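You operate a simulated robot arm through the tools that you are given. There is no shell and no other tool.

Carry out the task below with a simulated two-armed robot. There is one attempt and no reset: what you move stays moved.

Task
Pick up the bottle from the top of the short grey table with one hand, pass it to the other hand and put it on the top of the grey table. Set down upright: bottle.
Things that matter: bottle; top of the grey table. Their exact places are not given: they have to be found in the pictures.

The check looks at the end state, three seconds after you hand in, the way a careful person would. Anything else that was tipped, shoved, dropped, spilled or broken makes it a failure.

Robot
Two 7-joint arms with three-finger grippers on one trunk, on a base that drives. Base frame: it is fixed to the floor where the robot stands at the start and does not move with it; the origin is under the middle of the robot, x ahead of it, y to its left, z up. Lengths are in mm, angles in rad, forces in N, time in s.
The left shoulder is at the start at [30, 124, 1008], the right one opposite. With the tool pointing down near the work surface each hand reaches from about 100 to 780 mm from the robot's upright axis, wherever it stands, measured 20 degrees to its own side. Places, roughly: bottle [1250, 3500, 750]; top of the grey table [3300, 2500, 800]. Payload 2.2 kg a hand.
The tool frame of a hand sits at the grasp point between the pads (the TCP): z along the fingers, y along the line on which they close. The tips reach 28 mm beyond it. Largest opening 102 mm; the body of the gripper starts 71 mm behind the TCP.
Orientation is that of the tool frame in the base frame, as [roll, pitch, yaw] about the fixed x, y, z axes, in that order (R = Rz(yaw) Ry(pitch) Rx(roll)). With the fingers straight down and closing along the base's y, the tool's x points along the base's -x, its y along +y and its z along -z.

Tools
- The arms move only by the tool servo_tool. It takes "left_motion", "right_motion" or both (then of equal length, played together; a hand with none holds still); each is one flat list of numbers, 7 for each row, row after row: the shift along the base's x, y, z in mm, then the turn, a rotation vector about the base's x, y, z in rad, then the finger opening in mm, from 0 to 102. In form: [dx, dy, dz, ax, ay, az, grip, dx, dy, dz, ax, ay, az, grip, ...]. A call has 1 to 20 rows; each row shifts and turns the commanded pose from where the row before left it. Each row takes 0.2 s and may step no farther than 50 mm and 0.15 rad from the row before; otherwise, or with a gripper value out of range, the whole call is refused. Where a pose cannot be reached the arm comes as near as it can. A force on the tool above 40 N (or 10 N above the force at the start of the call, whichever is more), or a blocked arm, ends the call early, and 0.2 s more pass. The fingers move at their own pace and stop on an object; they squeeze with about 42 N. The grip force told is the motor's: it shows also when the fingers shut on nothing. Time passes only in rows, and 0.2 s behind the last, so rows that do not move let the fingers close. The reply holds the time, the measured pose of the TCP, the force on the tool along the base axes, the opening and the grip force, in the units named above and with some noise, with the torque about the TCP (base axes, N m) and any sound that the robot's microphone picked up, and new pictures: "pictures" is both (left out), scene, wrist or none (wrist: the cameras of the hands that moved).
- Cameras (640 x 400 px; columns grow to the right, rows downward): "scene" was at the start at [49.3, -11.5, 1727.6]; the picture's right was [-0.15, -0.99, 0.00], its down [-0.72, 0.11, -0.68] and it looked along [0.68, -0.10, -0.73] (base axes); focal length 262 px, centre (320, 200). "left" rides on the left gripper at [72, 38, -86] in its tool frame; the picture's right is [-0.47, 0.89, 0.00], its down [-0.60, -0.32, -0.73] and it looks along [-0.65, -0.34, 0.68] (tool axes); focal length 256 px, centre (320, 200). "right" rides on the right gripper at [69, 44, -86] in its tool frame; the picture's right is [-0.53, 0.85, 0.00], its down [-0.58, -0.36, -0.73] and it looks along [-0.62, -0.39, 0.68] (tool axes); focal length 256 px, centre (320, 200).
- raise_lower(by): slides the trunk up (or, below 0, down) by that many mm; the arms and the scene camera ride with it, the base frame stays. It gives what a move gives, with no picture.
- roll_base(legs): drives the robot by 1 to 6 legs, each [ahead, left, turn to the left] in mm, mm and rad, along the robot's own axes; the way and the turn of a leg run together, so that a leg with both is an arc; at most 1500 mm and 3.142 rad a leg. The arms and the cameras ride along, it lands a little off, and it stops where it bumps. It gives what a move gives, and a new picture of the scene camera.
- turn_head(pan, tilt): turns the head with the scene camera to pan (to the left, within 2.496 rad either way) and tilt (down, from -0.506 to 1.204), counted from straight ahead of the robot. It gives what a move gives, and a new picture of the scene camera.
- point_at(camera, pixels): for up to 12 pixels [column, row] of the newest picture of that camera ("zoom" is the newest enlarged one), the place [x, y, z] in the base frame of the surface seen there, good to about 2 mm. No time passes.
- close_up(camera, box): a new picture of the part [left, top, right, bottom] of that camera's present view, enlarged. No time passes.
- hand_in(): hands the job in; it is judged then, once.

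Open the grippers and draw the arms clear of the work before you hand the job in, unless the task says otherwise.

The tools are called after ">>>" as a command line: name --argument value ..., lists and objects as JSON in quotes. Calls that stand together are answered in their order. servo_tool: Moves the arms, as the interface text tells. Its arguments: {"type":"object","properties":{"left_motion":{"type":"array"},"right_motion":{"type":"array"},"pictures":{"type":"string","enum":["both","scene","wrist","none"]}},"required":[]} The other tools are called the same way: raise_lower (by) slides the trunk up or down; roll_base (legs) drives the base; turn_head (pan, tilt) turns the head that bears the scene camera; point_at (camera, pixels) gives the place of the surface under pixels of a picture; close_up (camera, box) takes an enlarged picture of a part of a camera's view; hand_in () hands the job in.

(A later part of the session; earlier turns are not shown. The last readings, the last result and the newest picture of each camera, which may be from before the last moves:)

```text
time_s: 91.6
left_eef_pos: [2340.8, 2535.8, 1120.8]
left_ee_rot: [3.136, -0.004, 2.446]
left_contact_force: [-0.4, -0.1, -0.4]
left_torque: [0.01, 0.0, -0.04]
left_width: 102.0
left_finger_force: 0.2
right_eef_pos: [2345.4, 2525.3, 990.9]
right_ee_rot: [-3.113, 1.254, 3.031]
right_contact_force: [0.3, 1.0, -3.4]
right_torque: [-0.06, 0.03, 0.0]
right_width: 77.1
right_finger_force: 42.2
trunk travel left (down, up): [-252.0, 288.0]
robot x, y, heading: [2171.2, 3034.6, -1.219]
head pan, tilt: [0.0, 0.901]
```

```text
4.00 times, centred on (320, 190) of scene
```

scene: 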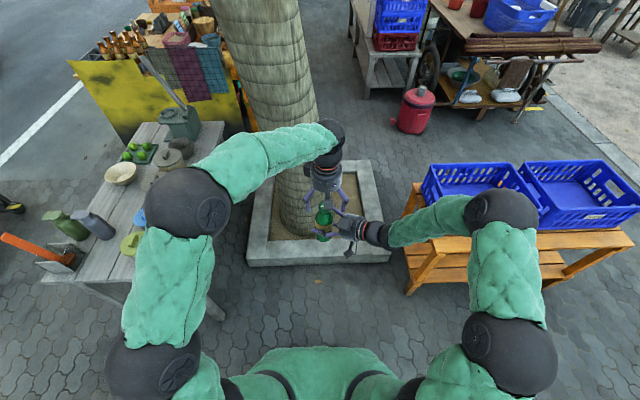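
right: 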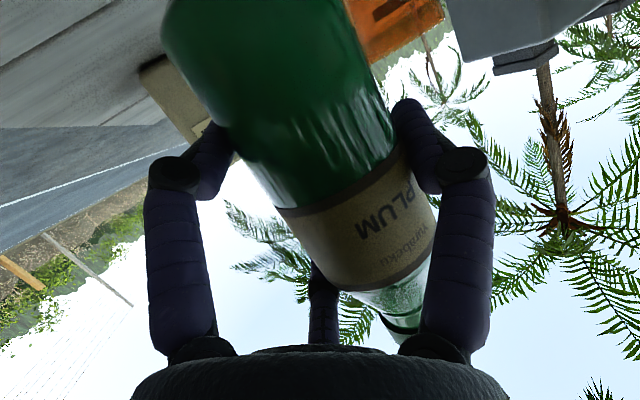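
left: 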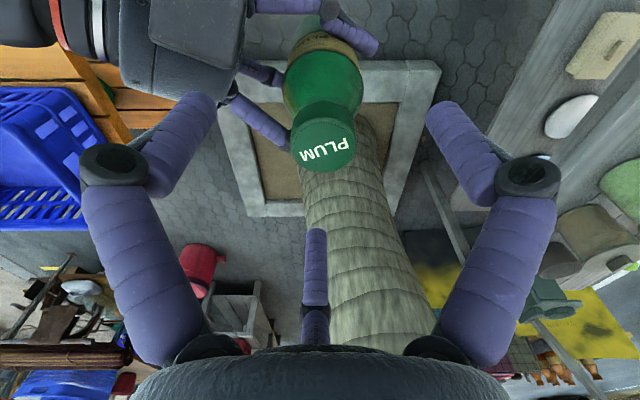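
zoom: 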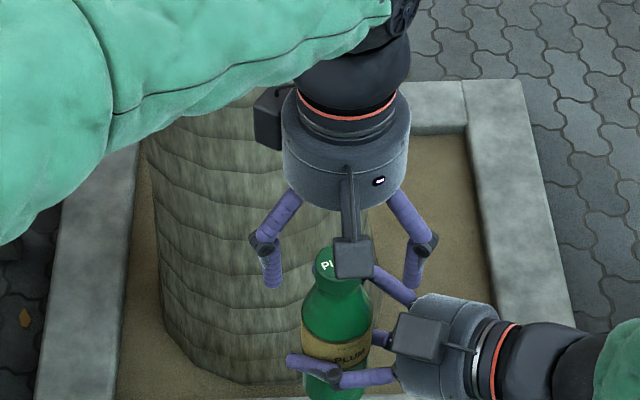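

The right hand's top box (z≈1079, ~64 mm from the bottle axis) is close to where one open left finger would come down, so I first close the left fingers to 62 mm (cap is 34 mm), then descend the last 35 mm.

>>> servo_tool --left_motion '[0.5, 0, 0, 0, 0, 0, 80, 0, 0, 0, 0, 0, 0, 62, 0, 0, 0, 0, 0, 0, 62, 0, 0, -9, 0, 0, 0, 62, 0, 0, -9, 0, 0, 0, 62, 0, 0, -9, 0, 0, 0, 62, 0, 0, -8, 0, 0, 0, 62]' --pictures "both"

>>> close_up --camera "scene" --box '[240, 140, 400, 240]'

```text
time_s: 93.2
left_eef_pos: [2340.1, 2535.9, 1085.8]
left_ee_rot: [3.135, -0.005, 2.444]
left_contact_force: [0.8, 0.0, 0.0]
left_torque: [0.0, 0.01, 0.03]
left_width: 62.2
left_finger_force: 0.0
right_eef_pos: [2345.2, 2526.0, 990.9]
right_ee_rot: [-3.116, 1.255, 3.031]
right_contact_force: [-0.6, 0.3, -3.4]
right_torque: [-0.01, 0.01, 0.02]
right_width: 76.9
right_finger_force: 42.2
trunk travel left (down, up): [-252.0, 288.0]
robot x, y, heading: [2179.8, 3035.1, -1.22]
head pan, tilt: [0.0, 0.901]
```

scene: 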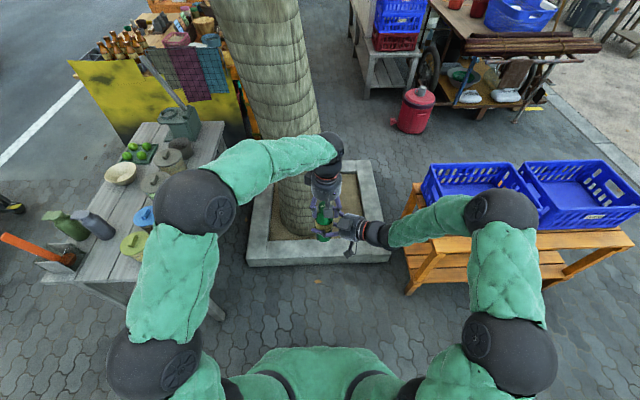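
left: 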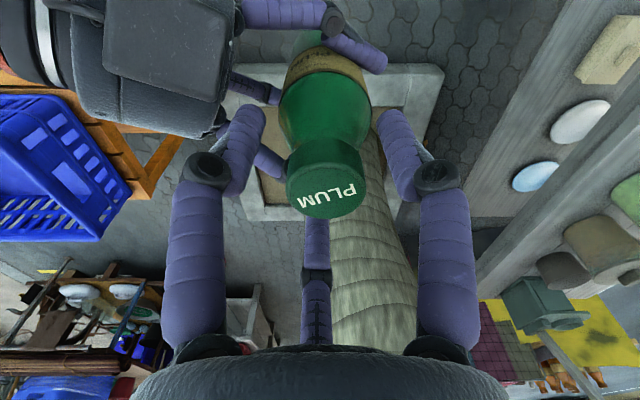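

```text
4.00 times, centred on (320, 190) of scene
```

zoom: 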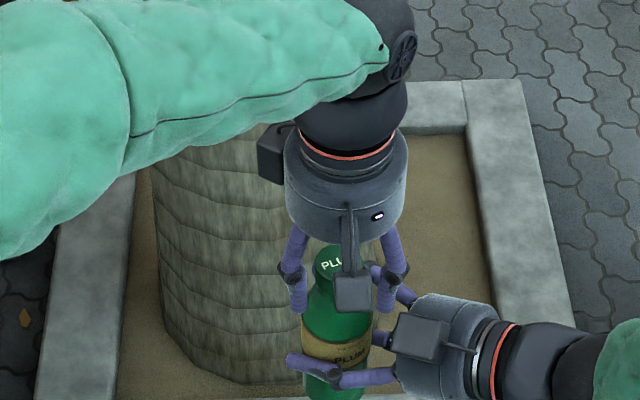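

The cap sits between the left fingers with no contact. I close the left fingers in stages.

>>> servo_tool --left_motion '[0, 0, -2, 0, 0, 0, 54, 0, 0, -1, 0, 0, 0, 46, 0, 0, 0, 0, 0, 0, 40]' --pictures "none"

>>> servo_tool --left_motion '[0, 0, 0, 0, 0, 0, 37, 0, 0, 0, 0, 0, 0, 35, 0, 0, 0, 0, 0, 0, 33]' --pictures "wrist"

```text
time_s: 94.0
left_eef_pos: [2340.4, 2536.5, 1082.5]
left_ee_rot: [3.135, -0.004, 2.447]
left_contact_force: [2.4, 2.1, 1.5]
left_torque: [0.11, -0.09, -0.02]
left_width: 42.0
left_finger_force: 1.6
right_eef_pos: [2345.3, 2524.8, 991.2]
right_ee_rot: [-3.116, 1.255, 3.031]
right_contact_force: [-2.4, -1.8, -4.5]
right_torque: [0.09, -0.1, 0.07]
right_width: 76.9
right_finger_force: 42.2
trunk travel left (down, up): [-252.0, 288.0]
robot x, y, heading: [2172.5, 3035.3, -1.22]
head pan, tilt: [0.0, 0.901]
```

```text
time_s: 94.8
left_eef_pos: [2339.6, 2535.8, 1083.0]
left_ee_rot: [3.134, -0.003, 2.443]
left_contact_force: [10.0, 4.2, 4.4]
left_torque: [0.16, -0.33, 0.09]
left_width: 41.0
left_finger_force: 41.9
right_eef_pos: [2344.7, 2524.4, 990.0]
right_ee_rot: [-3.115, 1.254, 3.033]
right_contact_force: [-9.7, -4.4, -7.6]
right_torque: [0.14, -0.65, 0.08]
right_width: 77.4
right_finger_force: 41.3
trunk travel left (down, up): [-252.0, 288.0]
robot x, y, heading: [2175.3, 3031.4, -1.219]
head pan, tilt: [0.0, 0.901]
```

left: 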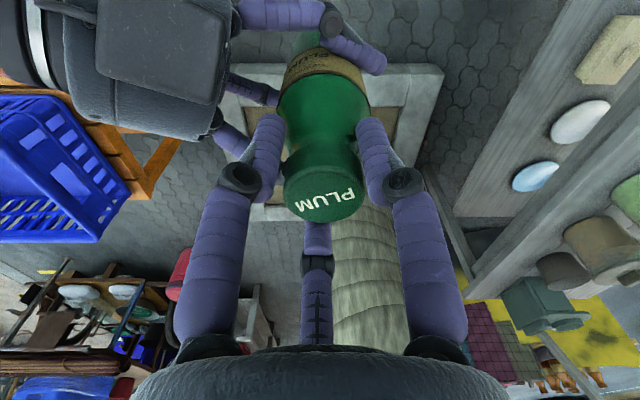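

Both hands hold the bottle now (left: 41 mm, 42 N), with a slight mutual side load of ~10 N along +x. I relieve it by shifting the left hand a little.

>>> servo_tool --left_motion '[1.5, 0.7, 0.5, 0, 0, 0, 30, 0, 0, 0, 0, 0, 0, 28]' --pictures "none"

```text
time_s: 95.4
left_eef_pos: [2341.1, 2536.7, 1082.9]
left_ee_rot: [3.136, -0.004, 2.445]
left_contact_force: [6.9, 0.6, 2.0]
left_torque: [0.04, -0.14, 0.01]
left_width: 40.3
left_finger_force: 41.5
right_eef_pos: [2344.5, 2525.8, 989.7]
right_ee_rot: [-3.113, 1.255, 3.034]
right_contact_force: [-7.7, -1.5, -5.0]
right_torque: [0.0, -0.49, 0.09]
right_width: 76.8
right_finger_force: 42.1
trunk travel left (down, up): [-252.0, 288.0]
robot x, y, heading: [2173.5, 3031.2, -1.218]
head pan, tilt: [0.0, 0.901]
```

The side load fell to ~7 N; one more small shift.

>>> servo_tool --left_motion '[2, 0, 0.5, 0, 0, 0, 25, 0, 0, 0, 0, 0, 0, 25]' --pictures "none"

```text
time_s: 96.0
left_eef_pos: [2341.8, 2536.9, 1085.4]
left_ee_rot: [3.136, -0.003, 2.446]
left_contact_force: [1.9, 0.1, 3.4]
left_torque: [0.01, -0.14, -0.02]
left_width: 38.8
left_finger_force: 42.2
right_eef_pos: [2345.0, 2525.8, 990.3]
right_ee_rot: [-3.114, 1.255, 3.031]
right_contact_force: [-2.8, -0.5, -6.1]
right_torque: [-0.04, -0.11, 0.07]
right_width: 77.2
right_finger_force: 41.5
trunk travel left (down, up): [-252.0, 288.0]
robot x, y, heading: [2177.6, 3035.8, -1.22]
head pan, tilt: [0.0, 0.901]
```

Loads are small now (≈2 N sideways, 3 N vertical) and the left fingers grip the neck at 42 N. I open the right hand slightly to transfer the weight.

>>> servo_tool --left_motion '[0, 0, 0, 0, 0, 0, 20, 0, 0, 0, 0, 0, 0, 20, 0, 0, 0, 0, 0, 0, 20]' --right_motion '[0, 0, 0, 0, 0, 0, 77, 0, 0, 0, 0, 0, 0, 79, 0, 0, 0, 0, 0, 0, 82]' --pictures "both"

```text
time_s: 96.8
left_eef_pos: [2343.7, 2536.9, 1084.2]
left_ee_rot: [3.135, -0.005, 2.447]
left_contact_force: [-1.0, 0.1, -0.1]
left_torque: [0.03, 0.01, 0.0]
left_width: 39.1
left_finger_force: 42.2
right_eef_pos: [2345.6, 2526.2, 991.3]
right_ee_rot: [-3.113, 1.255, 3.033]
right_contact_force: [0.2, 0.3, 0.0]
right_torque: [0.0, 0.0, 0.01]
right_width: 82.1
right_finger_force: 0.0
trunk travel left (down, up): [-252.0, 288.0]
robot x, y, heading: [2178.2, 3033.8, -1.22]
head pan, tilt: [0.0, 0.901]
```

scene: 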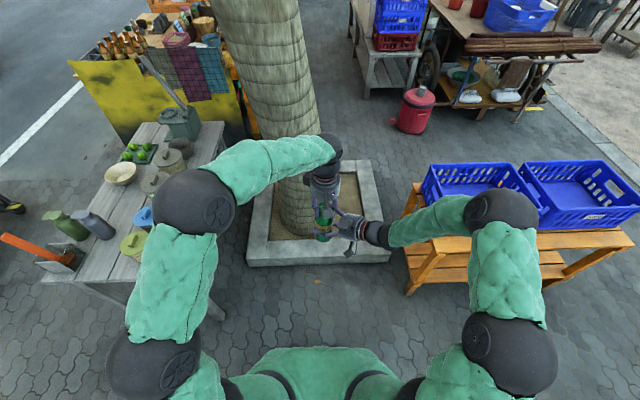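
right: 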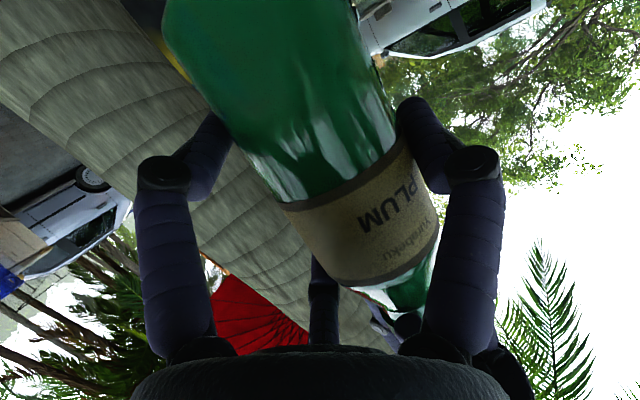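
left: 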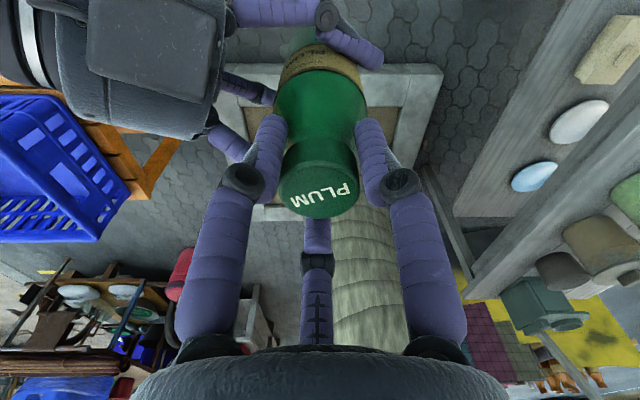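

The right hand is free of force at 82 mm. I re-read the forces with a still row and check the bottle closely.

>>> servo_tool --left_motion '[0, 0, 0, 0, 0, 0, 20, 0, 0, 0, 0, 0, 0, 20]' --pictures "none"

>>> close_up --camera "scene" --box '[280, 160, 376, 220]'

```text
time_s: 97.4
left_eef_pos: [2342.2, 2536.0, 1084.4]
left_ee_rot: [3.136, -0.005, 2.443]
left_contact_force: [0.9, 1.1, -0.1]
left_torque: [0.04, 0.0, -0.01]
left_width: 39.3
left_finger_force: 42.3
right_eef_pos: [2345.0, 2526.1, 990.1]
right_ee_rot: [-3.114, 1.255, 3.033]
right_contact_force: [-0.2, -0.1, 0.3]
right_torque: [0.02, -0.04, -0.01]
right_width: 82.0
right_finger_force: 0.1
trunk travel left (down, up): [-252.0, 288.0]
robot x, y, heading: [2176.2, 3033.5, -1.215]
head pan, tilt: [0.0, 0.901]
```

```text
6.67 times, centred on (328, 190) of scene
```

zoom: 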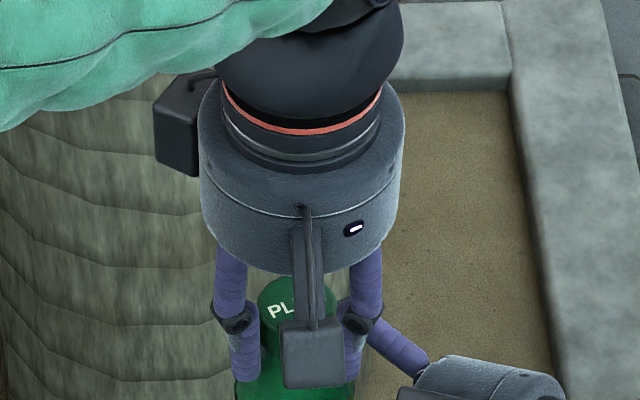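

Both hands read almost no vertical load, so I test by lifting the left hand 10 mm and seeing whether the bottle follows in the right wrist view.

>>> servo_tool --left_motion '[0, 0, 4, 0, 0, 0, 20, 0, 0, 6, 0, 0, 0, 20, 0, 0, 0, 0, 0, 0, 20]' --right_motion '[0, 0, 0, 0, 0, 0, 86, 0, 0, 0, 0, 0, 0, 86, 0, 0, 0, 0, 0, 0, 86]' --pictures "both"

```text
time_s: 98.2
left_eef_pos: [2343.0, 2535.8, 1094.9]
left_ee_rot: [3.136, -0.005, 2.444]
left_contact_force: [-0.6, 0.4, -3.9]
left_torque: [0.03, -0.01, -0.03]
left_width: 38.7
left_finger_force: 41.9
right_eef_pos: [2345.7, 2525.8, 990.5]
right_ee_rot: [-3.114, 1.255, 3.034]
right_contact_force: [0.2, -1.2, 0.4]
right_torque: [-0.02, -0.05, 0.01]
right_width: 86.0
right_finger_force: 0.0
trunk travel left (down, up): [-252.0, 288.0]
robot x, y, heading: [2178.0, 3030.6, -1.225]
head pan, tilt: [0.0, 0.901]
```

scene: 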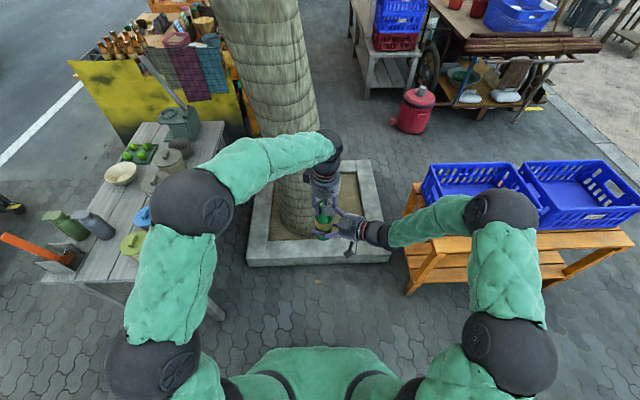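
right: 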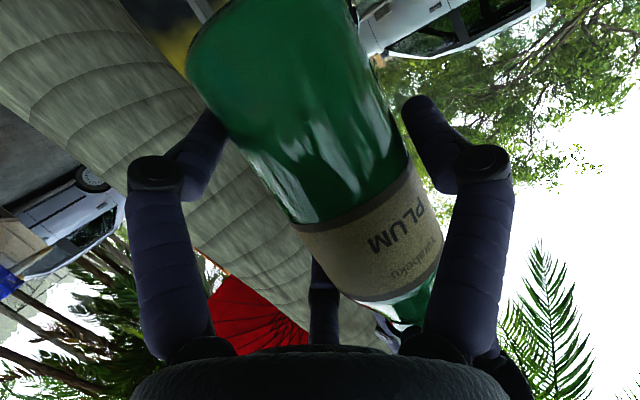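
left: 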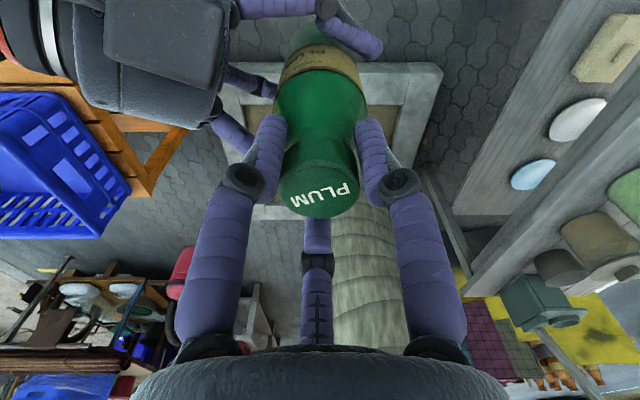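

The left hand now carries the bottle alone (-3.9 N) and it followed the lift. I open the right hand fully and withdraw it straight back along its own pointing direction.

>>> servo_tool --right_motion '[0, 0, 0, 0, 0, 0, 102, 0, 0, 0, 0, 0, 0, 102, -9.9, 1.4, 0, 0, 0, 0, 102, -14.9, 2, 0, 0, 0, 0, 102, -19.8, 2.7, 0, 0, 0, 0, 102, -24.8, 3.4, 0, 0, 0, 0, 102, -29.7, 4.1, 0, 0, 0, 0, 102, -29.7, 4.1, 0, 0, 0, 0, 102, -29.7, 4.1, 0, 0, 0, 0, 102]' --pictures "both"

```text
time_s: 100.2
left_eef_pos: [2342.7, 2537.1, 1094.0]
left_ee_rot: [3.136, -0.003, 2.446]
left_contact_force: [1.1, 0.5, -2.9]
left_torque: [-0.03, -0.01, 0.03]
left_width: 38.7
left_finger_force: 42.2
right_eef_pos: [2184.2, 2547.1, 992.7]
right_ee_rot: [-3.114, 1.254, 3.032]
right_contact_force: [0.1, 0.6, -0.1]
right_torque: [-0.02, 0.02, 0.01]
right_width: 101.7
right_finger_force: 0.0
trunk travel left (down, up): [-252.0, 288.0]
robot x, y, heading: [2176.5, 3035.5, -1.22]
head pan, tilt: [0.0, 0.901]
```

scene: 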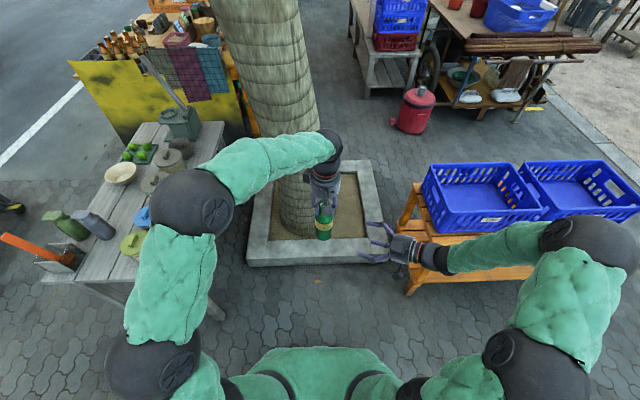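
right: 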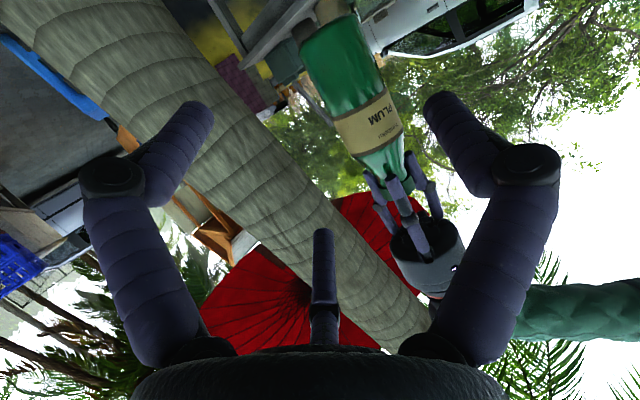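

Handover complete: the left hand holds the bottle alone. Before moving I check the tree trunk's lean and the height of objects at the table's left end (paddle, jars).

>>> point_at --camera "scene" --pixels '[[265, 10], [280, 80], [295, 180], [300, 222], [15, 240], [60, 220], [90, 220], [135, 243], [70, 262], [105, 262], [120, 250], [145, 215]]'

>>> raise_lower --by 230

```text
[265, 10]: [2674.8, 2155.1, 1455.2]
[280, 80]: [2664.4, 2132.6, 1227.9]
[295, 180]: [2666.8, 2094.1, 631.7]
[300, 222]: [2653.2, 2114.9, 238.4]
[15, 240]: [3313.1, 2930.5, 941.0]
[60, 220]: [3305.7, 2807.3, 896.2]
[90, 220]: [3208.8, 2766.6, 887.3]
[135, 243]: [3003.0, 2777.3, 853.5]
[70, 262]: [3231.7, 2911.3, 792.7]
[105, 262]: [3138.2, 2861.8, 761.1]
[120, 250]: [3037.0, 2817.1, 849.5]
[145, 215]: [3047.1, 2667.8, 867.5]
```

```text
time_s: 102.6
left_eef_pos: [2342.6, 2535.7, 1323.1]
left_ee_rot: [3.135, -0.005, 2.446]
left_contact_force: [0.7, 0.6, -3.0]
left_torque: [0.0, -0.04, -0.02]
left_width: 38.8
left_finger_force: 41.8
right_eef_pos: [2184.9, 2546.2, 1222.5]
right_ee_rot: [-3.115, 1.254, 3.032]
right_contact_force: [1.0, -0.1, 0.0]
right_torque: [0.0, 0.0, 0.03]
right_width: 101.8
right_finger_force: 0.0
trunk travel left (down, up): [-482.0, 58.0]
robot x, y, heading: [2174.8, 3033.9, -1.215]
head pan, tilt: [0.0, 0.901]
```

The tree face is at y≈2130 and objects on the table's left end top out near z≈950; the bottle bottom is now at about 1153. I strafe left to stand before the table's left end.

>>> roll_base --legs '[[-31, 350, 0], [-31, 347, 0]]'

```text
time_s: 106.7
left_eef_pos: [2970.8, 2836.7, 1323.4]
left_ee_rot: [3.137, -0.003, 2.456]
left_contact_force: [0.6, -0.5, -2.8]
left_torque: [-0.03, -0.01, 0.02]
left_width: 38.5
left_finger_force: 41.8
right_eef_pos: [2813.5, 2845.4, 1223.0]
right_ee_rot: [-3.113, 1.256, 3.04]
right_contact_force: [0.1, 0.5, 0.9]
right_torque: [0.01, -0.01, 0.03]
right_width: 102.1
right_finger_force: 0.0
trunk travel left (down, up): [-482.0, 58.0]
robot x, y, heading: [2796.2, 3331.4, -1.21]
head pan, tilt: [0.0, 0.901]
```

scene: 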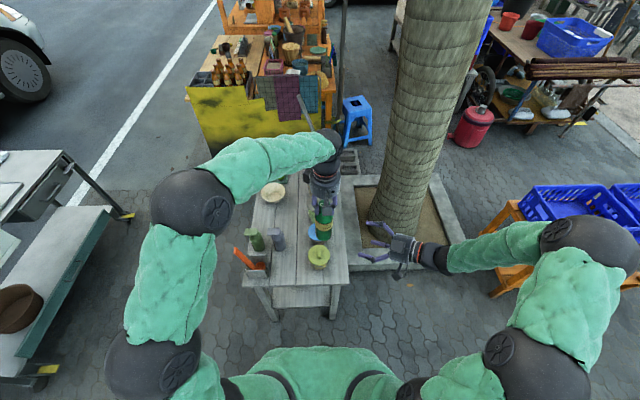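

I'm in front of the table's left end; the bottle hangs over it. I zoom in on the free area between jar (318,255), tool holder (255,270) and bottles (270,240).

>>> close_up --camera "scene" --box '[220, 200, 380, 300]'

```text
4.00 times, centred on (300, 250) of scene
```

zoom: 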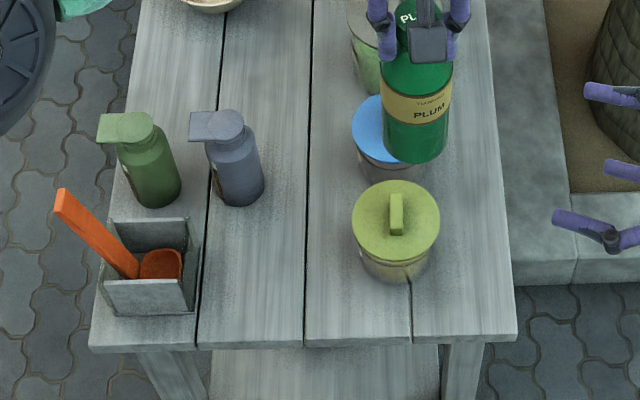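

The middle lane around zoom (300,240) is free. I measure the boundaries of that space.

>>> point_at --camera "zoom" --pixels '[[300, 250], [300, 180], [262, 200], [352, 235], [300, 340], [365, 265], [240, 205], [195, 310], [92, 345], [515, 333], [300, 120], [395, 280]]'

```text
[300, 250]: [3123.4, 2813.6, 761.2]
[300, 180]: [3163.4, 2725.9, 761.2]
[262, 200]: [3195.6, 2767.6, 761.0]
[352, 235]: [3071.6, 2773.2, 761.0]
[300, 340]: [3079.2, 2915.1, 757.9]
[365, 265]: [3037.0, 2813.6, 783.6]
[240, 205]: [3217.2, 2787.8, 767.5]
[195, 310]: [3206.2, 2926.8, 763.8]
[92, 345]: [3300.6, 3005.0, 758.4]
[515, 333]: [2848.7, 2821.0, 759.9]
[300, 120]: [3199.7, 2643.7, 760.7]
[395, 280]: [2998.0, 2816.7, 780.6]
```

There's a clear spot at about [3124,2820] (≥50 mm from jar, bottle and holder; 76 mm from the edge). First I pull the empty right hand away to the right and up so it stays clear when the trunk goes down.

>>> servo_tool --right_motion '[-33, 5, 10, 0, 0, 0, 102, -33, 5, 10, 0, 0, 0, 102, -33, 5, 10, 0, 0, 0, 102, -33, 5, 10, 0, 0, 0, 102, -33, 5, 10, 0, 0, 0, 102, -33, 5, 10, 0, 0, 0, 102]' --pictures "scene"

```text
time_s: 108.1
left_eef_pos: [2970.4, 2836.5, 1324.2]
left_ee_rot: [3.137, -0.004, 2.453]
left_contact_force: [-0.3, 0.8, -3.4]
left_torque: [0.0, 0.02, -0.01]
left_width: 38.5
left_finger_force: 42.6
right_eef_pos: [2611.7, 2875.0, 1283.6]
right_ee_rot: [-3.113, 1.256, 3.042]
right_contact_force: [-0.7, -0.6, 0.0]
right_torque: [0.01, 0.02, 0.0]
right_width: 102.0
right_finger_force: 0.0
trunk travel left (down, up): [-482.0, 58.0]
robot x, y, heading: [2797.3, 3331.7, -1.205]
head pan, tilt: [0.0, 0.901]
```

scene: 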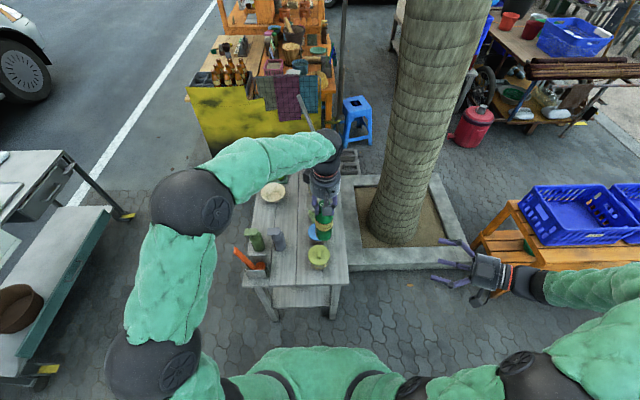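

Now I move the left hand with the bottle sideways to above the spot [3124,2820], still high.

>>> servo_tool --left_motion '[25, -3, 0, 0, 0, 0, 20, 30, -3, 0, 0, 0, 0, 20, 35, -4, 0, 0, 0, 0, 20, 35, -4, 0, 0, 0, 0, 20, 28.6, -2.7, 0, 0, 0, 0, 20, 0, 0, 0, 0, 0, 0, 20]' --pictures "both"

>>> close_up --camera "scene" --box '[220, 180, 380, 280]'

```text
time_s: 109.5
left_eef_pos: [3123.7, 2821.8, 1323.8]
left_ee_rot: [3.135, -0.005, 2.451]
left_contact_force: [0.6, 0.2, -3.3]
left_torque: [-0.02, -0.02, 0.02]
left_width: 38.4
left_finger_force: 41.7
right_eef_pos: [2613.2, 2874.7, 1281.1]
right_ee_rot: [-3.115, 1.255, 3.041]
right_contact_force: [-0.7, -0.9, 0.5]
right_torque: [0.0, 0.0, 0.01]
right_width: 102.0
right_finger_force: 0.1
trunk travel left (down, up): [-482.0, 58.0]
robot x, y, heading: [2796.3, 3332.5, -1.21]
head pan, tilt: [0.0, 0.901]
```

scene: 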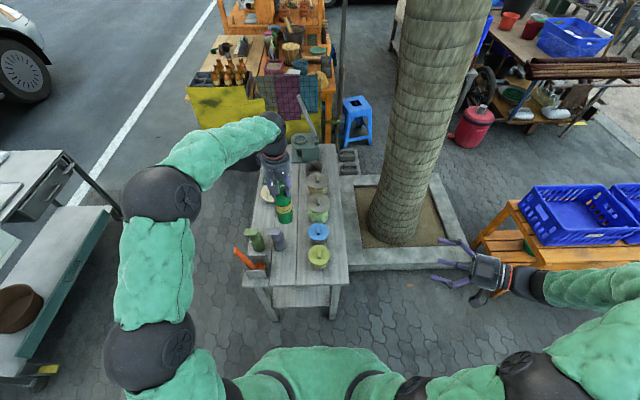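
left: 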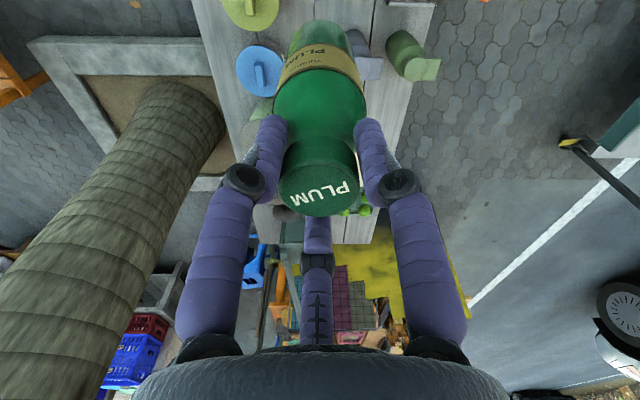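

```text
4.00 times, centred on (300, 230) of scene
```

zoom: 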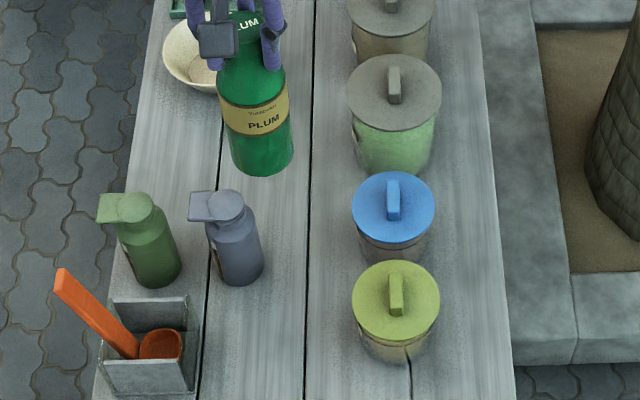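

The bottle hangs high above the spot. I verify its vertical axis and exact position from its surface.

>>> point_at --camera "zoom" --pixels '[[263, 170], [262, 150], [257, 120], [253, 90], [250, 65], [235, 155], [290, 140], [248, 22], [222, 105], [286, 95]]'

```text
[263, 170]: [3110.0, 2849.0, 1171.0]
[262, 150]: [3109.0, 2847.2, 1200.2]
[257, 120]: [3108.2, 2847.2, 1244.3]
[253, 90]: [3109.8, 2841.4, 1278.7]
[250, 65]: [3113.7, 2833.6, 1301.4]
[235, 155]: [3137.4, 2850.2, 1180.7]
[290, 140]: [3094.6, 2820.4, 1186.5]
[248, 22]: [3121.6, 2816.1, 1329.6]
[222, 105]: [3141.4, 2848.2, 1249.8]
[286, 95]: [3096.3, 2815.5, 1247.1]
```

The bottle is vertical within ~2° and centred at about (3124,2823), right over the free spot. I lower the trunk 200 mm, then check.

>>> raise_lower --by -200

>>> turn_head --pan 0.2 --tilt 0.9

>>> close_up --camera "scene" --box '[240, 160, 400, 260]'

```text
time_s: 111.7
left_eef_pos: [3125.2, 2821.3, 1123.3]
left_ee_rot: [3.137, -0.003, 2.454]
left_contact_force: [-0.3, -0.2, -4.0]
left_torque: [-0.03, 0.01, 0.02]
left_width: 38.2
left_finger_force: 42.0
right_eef_pos: [2613.3, 2875.4, 1083.8]
right_ee_rot: [-3.114, 1.254, 3.041]
right_contact_force: [0.5, -0.6, 0.0]
right_torque: [0.0, 0.02, -0.01]
right_width: 102.0
right_finger_force: 0.1
trunk travel left (down, up): [-282.0, 258.0]
robot x, y, heading: [2797.5, 3331.7, -1.212]
head pan, tilt: [0.0, 0.901]
```

```text
time_s: 112.4
left_eef_pos: [3123.7, 2820.3, 1123.9]
left_ee_rot: [3.136, -0.007, 2.454]
left_contact_force: [-0.8, 0.2, -3.4]
left_torque: [0.02, -0.03, 0.01]
left_width: 38.2
left_finger_force: 41.9
right_eef_pos: [2614.4, 2874.8, 1083.4]
right_ee_rot: [-3.112, 1.255, 3.04]
right_contact_force: [0.5, -0.4, 0.4]
right_torque: [-0.01, 0.0, -0.01]
right_width: 101.9
right_finger_force: 0.0
trunk travel left (down, up): [-282.0, 258.0]
robot x, y, heading: [2794.9, 3332.8, -1.209]
head pan, tilt: [0.201, 0.901]
```

scene: 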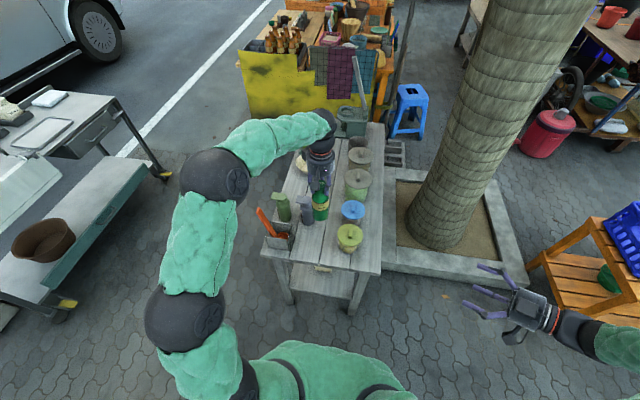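

```text
4.00 times, centred on (320, 210) of scene
```

zoom: 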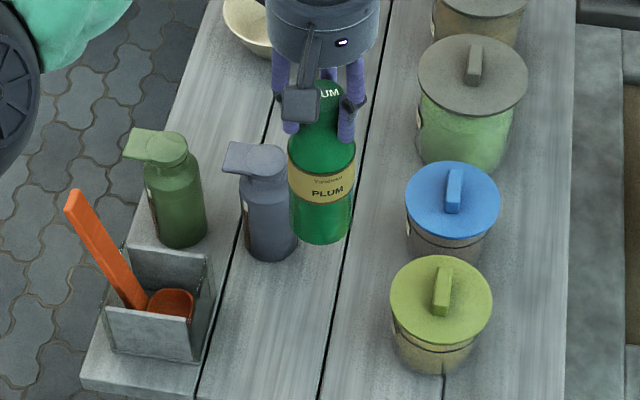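

Clearances look fine. I lower another 155 mm, leaving about 38 mm to the table.

>>> raise_lower --by -155

>>> servo_tool --left_motion '[0, 0, 0, 0, 0, 0, 20]' --pictures "both"

>>> close_up --camera "scene" --box '[240, 130, 400, 230]'

```text
time_s: 114.2
left_eef_pos: [3124.0, 2820.2, 968.9]
left_ee_rot: [3.137, -0.004, 2.453]
left_contact_force: [-0.6, 0.5, -4.0]
left_torque: [-0.03, 0.02, 0.01]
left_width: 38.3
left_finger_force: 42.1
right_eef_pos: [2613.6, 2874.6, 929.3]
right_ee_rot: [-3.112, 1.256, 3.042]
right_contact_force: [0.3, 0.0, -0.2]
right_torque: [0.02, -0.05, 0.01]
right_width: 101.7
right_finger_force: 0.0
trunk travel left (down, up): [-127.0, 413.0]
robot x, y, heading: [2797.2, 3333.0, -1.214]
head pan, tilt: [0.201, 0.901]
```

```text
time_s: 114.6
left_eef_pos: [3125.2, 2821.3, 968.9]
left_ee_rot: [3.136, -0.006, 2.455]
left_contact_force: [-0.5, -0.5, -2.5]
left_torque: [-0.02, 0.0, -0.01]
left_width: 38.4
left_finger_force: 42.2
right_eef_pos: [2613.6, 2875.2, 928.4]
right_ee_rot: [-3.114, 1.255, 3.039]
right_contact_force: [-0.8, 0.4, 0.9]
right_torque: [0.0, 0.0, 0.02]
right_width: 102.1
right_finger_force: 0.1
trunk travel left (down, up): [-127.0, 413.0]
robot x, y, heading: [2797.4, 3334.5, -1.212]
head pan, tilt: [0.201, 0.901]
```

scene: 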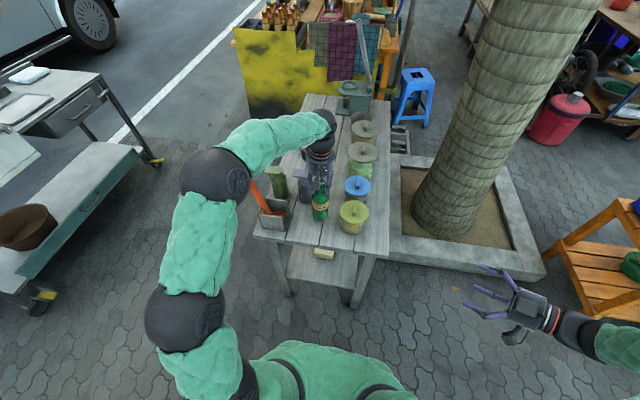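
left: 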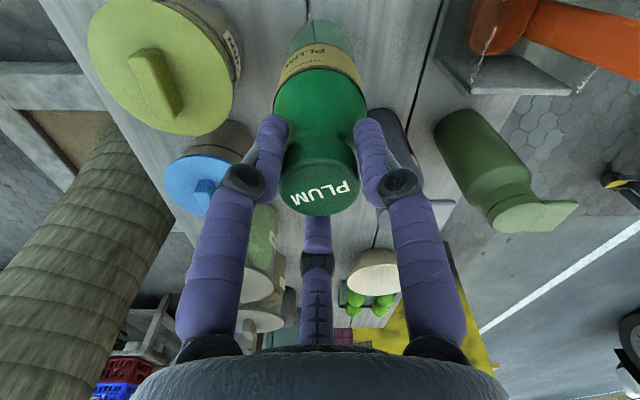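

```text
4.00 times, centred on (320, 180) of scene
```

zoom: 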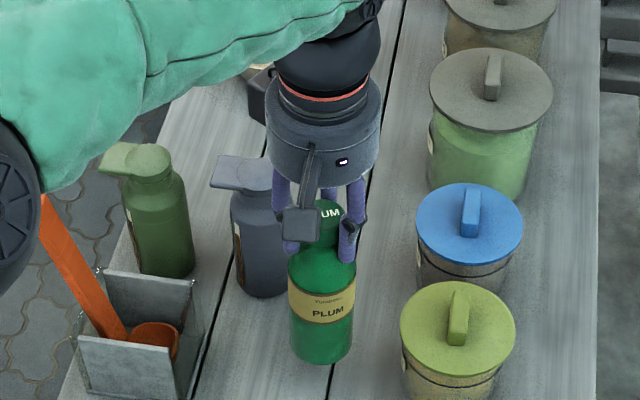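

The left elbow appears close to the orange paddle in this view; I check their 3D positions before going lower.

>>> point_at --camera "scene" --pixels '[[215, 175], [235, 190], [245, 185], [240, 170], [252, 188], [256, 200], [260, 150], [285, 135], [320, 205], [320, 215], [325, 185]]'

```text
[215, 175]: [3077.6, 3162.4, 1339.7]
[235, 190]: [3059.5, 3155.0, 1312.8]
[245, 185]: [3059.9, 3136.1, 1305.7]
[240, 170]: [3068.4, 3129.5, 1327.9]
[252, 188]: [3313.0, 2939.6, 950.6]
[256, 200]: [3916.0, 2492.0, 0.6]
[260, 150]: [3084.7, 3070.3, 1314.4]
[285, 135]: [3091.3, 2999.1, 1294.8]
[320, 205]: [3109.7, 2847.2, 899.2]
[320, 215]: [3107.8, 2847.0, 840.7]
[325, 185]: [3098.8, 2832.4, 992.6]
```

The elbow is far above (z≈1300) – no conflict. I lower the last stretch with the arm: 32 mm first.

>>> servo_tool --left_motion '[0, 0, -8, 0, 0, 0, 20, 0, 0, -8, 0, 0, 0, 20, 0, 0, -8, 0, 0, 0, 20, 0, 0, -6, 0, 0, 0, 20, 0, 0, -2, 0, 0, 0, 20]' --pictures "scene"

>>> close_up --camera "scene" --box '[280, 160, 360, 240]'

```text
time_s: 115.8
left_eef_pos: [3123.0, 2819.0, 935.3]
left_ee_rot: [3.136, -0.005, 2.454]
left_contact_force: [0.2, 0.0, -2.9]
left_torque: [0.03, 0.0, 0.0]
left_width: 38.3
left_finger_force: 42.3
right_eef_pos: [2613.9, 2874.8, 928.3]
right_ee_rot: [-3.114, 1.254, 3.043]
right_contact_force: [0.9, -0.3, 0.0]
right_torque: [0.03, 0.02, 0.02]
right_width: 102.0
right_finger_force: 0.0
trunk travel left (down, up): [-127.0, 413.0]
robot x, y, heading: [2797.4, 3329.9, -1.213]
head pan, tilt: [0.201, 0.901]
```

scene: 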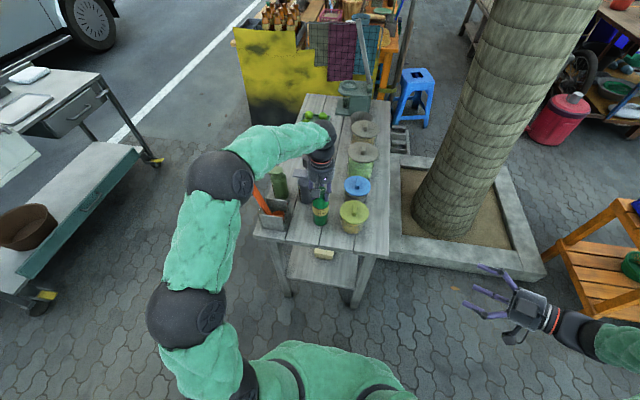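

```text
5.00 times, centred on (320, 200) of scene
```

zoom: 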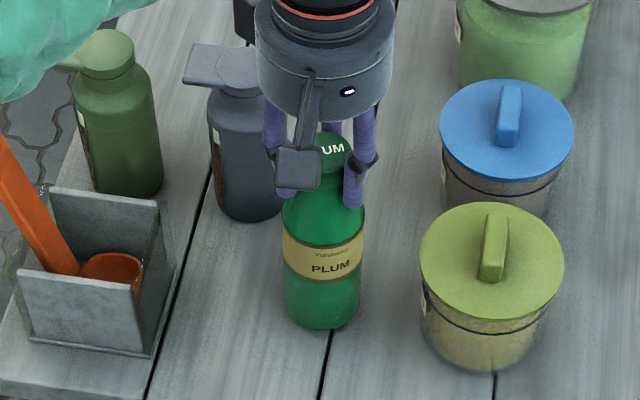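

Still hanging (-2.9 N), bottom ~5 mm above the wood. I go down in 1.5 mm steps until the weight comes off.

>>> servo_tool --left_motion '[0, 0, -1.5, 0, 0, 0, 20, 0, 0, -1.5, 0, 0, 0, 20, 0, 0, -1.5, 0, 0, 0, 20]' --pictures "none"

```text
time_s: 116.6
left_eef_pos: [3124.4, 2821.3, 931.4]
left_ee_rot: [3.137, -0.003, 2.453]
left_contact_force: [0.5, -0.4, -4.3]
left_torque: [0.02, 0.0, 0.01]
left_width: 38.2
left_finger_force: 41.4
right_eef_pos: [2614.1, 2875.0, 928.3]
right_ee_rot: [-3.114, 1.255, 3.04]
right_contact_force: [0.5, -0.7, 0.2]
right_torque: [0.0, 0.04, 0.02]
right_width: 101.9
right_finger_force: 0.2
trunk travel left (down, up): [-127.0, 413.0]
robot x, y, heading: [2797.6, 3332.1, -1.205]
head pan, tilt: [0.201, 0.901]
```

No contact yet at TCP z=931.4. I continue in 1 mm steps.

>>> servo_tool --left_motion '[0, 0, -1, 0, 0, 0, 20, 0, 0, -1, 0, 0, 0, 20]' --pictures "none"

>>> servo_tool --left_motion '[0, 0, -1, 0, 0, 0, 20]' --pictures "wrist"

>>> close_up --camera "scene" --box '[300, 190, 348, 230]'

```text
time_s: 117.2
left_eef_pos: [3124.9, 2821.5, 929.5]
left_ee_rot: [3.138, -0.003, 2.455]
left_contact_force: [-1.0, 1.5, 1.7]
left_torque: [0.15, 0.21, -0.04]
left_width: 38.3
left_finger_force: 42.0
right_eef_pos: [2613.5, 2875.9, 928.5]
right_ee_rot: [-3.111, 1.255, 3.04]
right_contact_force: [0.7, -0.3, -0.1]
right_torque: [-0.03, -0.03, -0.02]
right_width: 101.9
right_finger_force: 0.0
trunk travel left (down, up): [-127.0, 413.0]
robot x, y, heading: [2797.9, 3331.1, -1.213]
head pan, tilt: [0.201, 0.901]
```

```text
time_s: 117.6
left_eef_pos: [3124.3, 2821.7, 930.5]
left_ee_rot: [3.138, -0.003, 2.454]
left_contact_force: [-0.6, 3.7, 8.1]
left_torque: [0.33, 0.15, -0.07]
left_width: 38.4
left_finger_force: 42.1
right_eef_pos: [2613.3, 2875.5, 927.8]
right_ee_rot: [-3.111, 1.255, 3.044]
right_contact_force: [0.1, -0.2, 0.7]
right_torque: [-0.02, -0.03, -0.03]
right_width: 101.8
right_finger_force: 0.0
trunk travel left (down, up): [-127.0, 413.0]
robot x, y, heading: [2798.2, 3332.5, -1.213]
head pan, tilt: [0.201, 0.901]
```

left: 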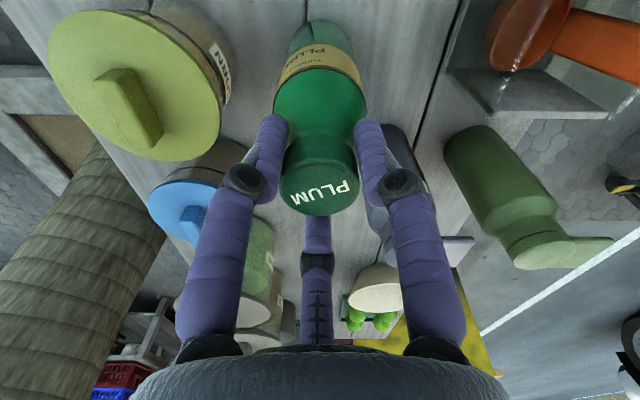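

```text
10.00 times, centred on (324, 210) of scene
```

zoom: 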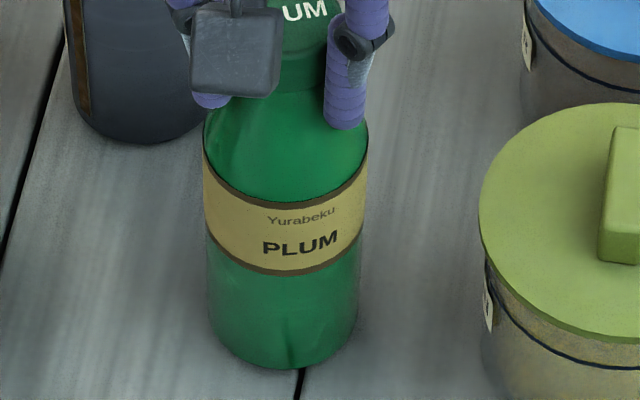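

The bottle stands on the table (load went to +8 N). I ease up 0.8 mm and then open the left fingers gradually.

>>> servo_tool --left_motion '[0, 0, 0.8, 0, 0, 0, 20, 0, 0, 0, 0, 0, 0, 30, 0, 0, 0, 0, 0, 0, 38]' --pictures "none"

>>> servo_tool --left_motion '[0, 0, 0, 0, 0, 0, 40, 0, 0, 0, 0, 0, 0, 43, 0, 0, 0, 0, 0, 0, 48, 0, 0, 0, 0, 0, 0, 55, 0, 0, 0, 0, 0, 0, 60]' --pictures "both"

>>> close_up --camera "scene" --box '[280, 160, 360, 240]'

```text
time_s: 118.4
left_eef_pos: [3123.4, 2820.8, 929.5]
left_ee_rot: [3.136, -0.005, 2.453]
left_contact_force: [0.1, 1.1, 1.3]
left_torque: [0.05, -0.06, 0.02]
left_width: 39.1
left_finger_force: 19.6
right_eef_pos: [2613.2, 2876.1, 927.7]
right_ee_rot: [-3.111, 1.255, 3.042]
right_contact_force: [0.5, -0.5, 0.2]
right_torque: [-0.01, 0.02, -0.02]
right_width: 102.0
right_finger_force: 0.0
trunk travel left (down, up): [-127.0, 413.0]
robot x, y, heading: [2797.3, 3335.2, -1.212]
head pan, tilt: [0.201, 0.901]
```

```text
time_s: 119.6
left_eef_pos: [3124.3, 2819.9, 928.9]
left_ee_rot: [3.136, -0.004, 2.454]
left_contact_force: [1.2, -0.1, -0.7]
left_torque: [0.01, 0.0, 0.03]
left_width: 60.2
left_finger_force: 0.1
right_eef_pos: [2614.3, 2875.0, 928.2]
right_ee_rot: [-3.114, 1.255, 3.041]
right_contact_force: [-0.5, 0.3, 0.5]
right_torque: [0.0, -0.01, -0.02]
right_width: 102.2
right_finger_force: 0.1
trunk travel left (down, up): [-127.0, 413.0]
robot x, y, heading: [2798.3, 3331.7, -1.206]
head pan, tilt: [0.201, 0.901]
```

scene: 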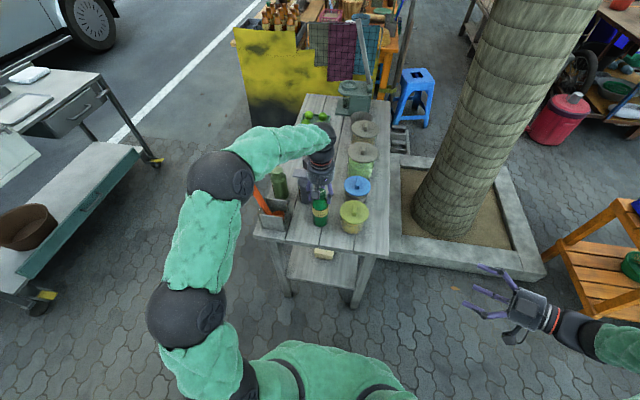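
left: 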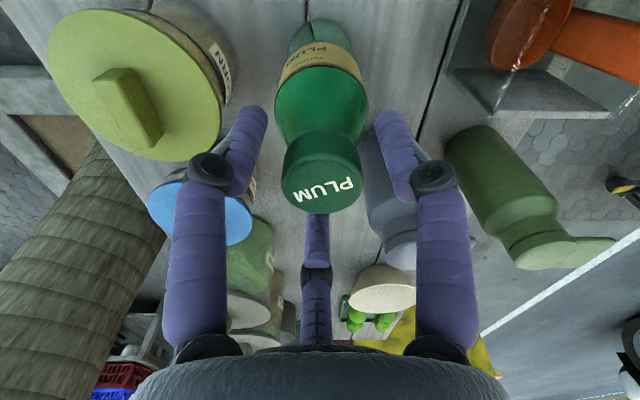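

```text
5.00 times, centred on (320, 200) of scene
```

zoom: 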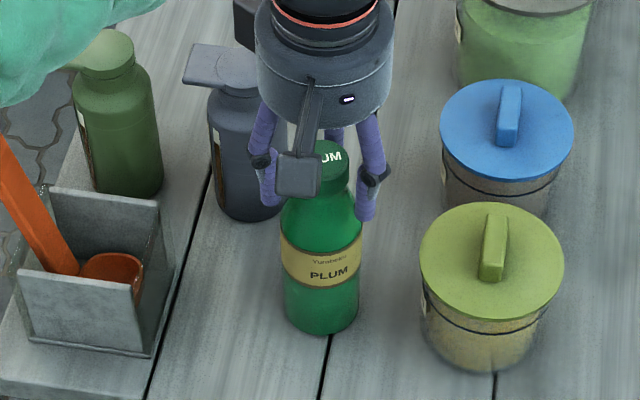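

The bottle stands upright, released. I raise the left hand straight up, opening further as it clears the cap.

>>> servo_tool --left_motion '[0, 0, 5, 0, 0, 0, 66, 0, 0, 10, 0, 0, 0, 72, 0, 0, 15, 0, 0, 0, 80, 0, 0, 20, 0, 0, 0, 90, 0, 0, 25, 0, 0, 0, 102, 0, 0, 30, 0, 0, 0, 102, 0, 0, 30, 0, 0, 0, 102]' --pictures "both"

>>> raise_lower --by 200

```text
time_s: 121.2
left_eef_pos: [3123.3, 2821.1, 1065.5]
left_ee_rot: [3.134, -0.005, 2.453]
left_contact_force: [-0.2, 0.1, 0.3]
left_torque: [0.0, -0.01, 0.0]
left_width: 102.0
left_finger_force: 0.0
right_eef_pos: [2615.0, 2876.3, 928.4]
right_ee_rot: [-3.112, 1.255, 3.042]
right_contact_force: [-0.6, -0.5, 0.2]
right_torque: [0.01, 0.01, 0.02]
right_width: 102.0
right_finger_force: 0.0
trunk travel left (down, up): [-127.0, 413.0]
robot x, y, heading: [2798.0, 3331.6, -1.214]
head pan, tilt: [0.201, 0.901]
```

scene: 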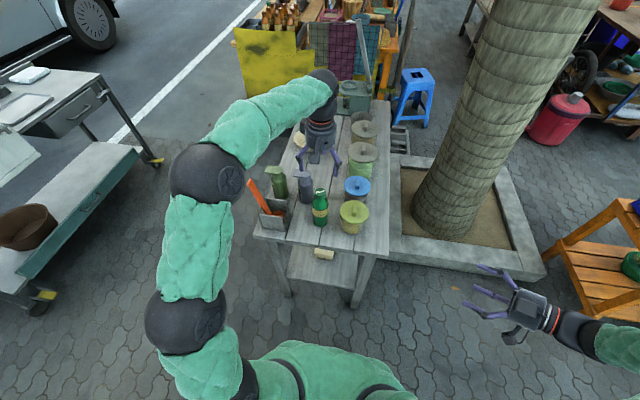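
left: 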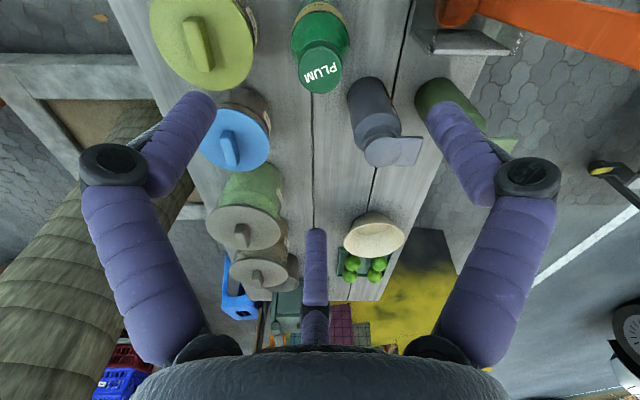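

```text
time_s: 123.4
left_eef_pos: [3125.3, 2820.1, 1265.7]
left_ee_rot: [3.136, -0.003, 2.452]
left_contact_force: [0.2, 0.4, 0.9]
left_torque: [-0.01, 0.0, -0.03]
left_width: 102.4
left_finger_force: 0.1
right_eef_pos: [2612.9, 2875.4, 1127.9]
right_ee_rot: [-3.112, 1.255, 3.04]
right_contact_force: [0.0, -0.1, -0.5]
right_torque: [-0.03, -0.03, 0.02]
right_width: 101.8
right_finger_force: 0.0
trunk travel left (down, up): [-327.0, 213.0]
robot x, y, heading: [2802.3, 3334.4, -1.212]
head pan, tilt: [0.201, 0.901]
```

The bottle stands upright on the grey table at (320,207), everything else undisturbed. I pull the left arm back off the table area.

>>> servo_tool --left_motion '[-15, 39, 0, 0, 0, 0, 102, -15, 39, 0, 0, 0, 0, 102, -15, 39, 0, 0, 0, 0, 102, -15, 39, 0, 0, 0, 0, 102, -15, 39, 0, 0, 0, 0, 102, -15, 39, 0, 0, 0, 0, 102]' --pictures "scene"

>>> close_up --camera "scene" --box '[240, 130, 400, 260]'

```text
time_s: 124.8
left_eef_pos: [3035.1, 3056.4, 1263.9]
left_ee_rot: [3.136, -0.005, 2.452]
left_contact_force: [0.0, -0.3, 1.2]
left_torque: [-0.01, -0.03, -0.03]
left_width: 102.1
left_finger_force: 0.1
right_eef_pos: [2613.3, 2876.2, 1129.2]
right_ee_rot: [-3.107, 1.255, 3.043]
right_contact_force: [-0.3, 0.8, -0.3]
right_torque: [0.01, 0.02, -0.03]
right_width: 101.8
right_finger_force: 0.1
trunk travel left (down, up): [-327.0, 213.0]
robot x, y, heading: [2798.1, 3331.1, -1.213]
head pan, tilt: [0.201, 0.901]
```

scene: 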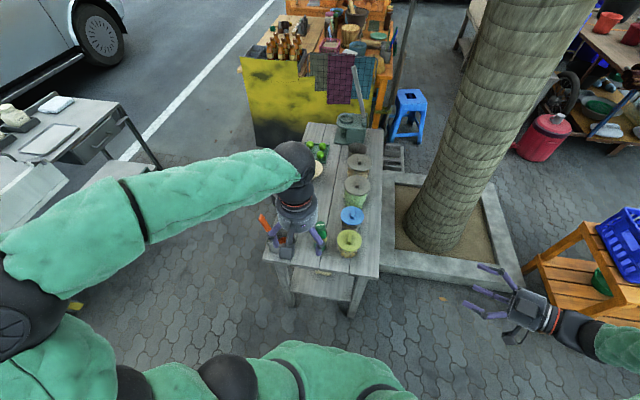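

```text
3.08 times, centred on (320, 195) of scene
```

zoom: 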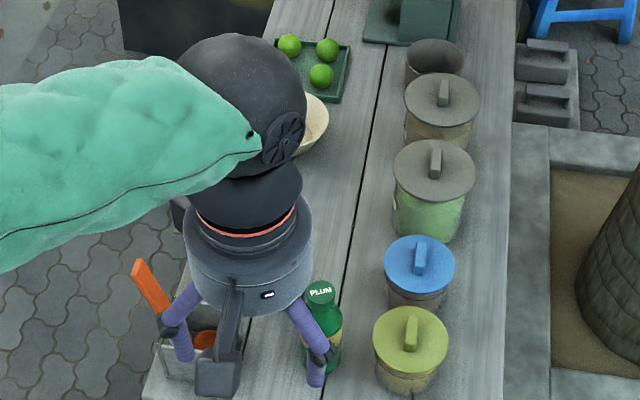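

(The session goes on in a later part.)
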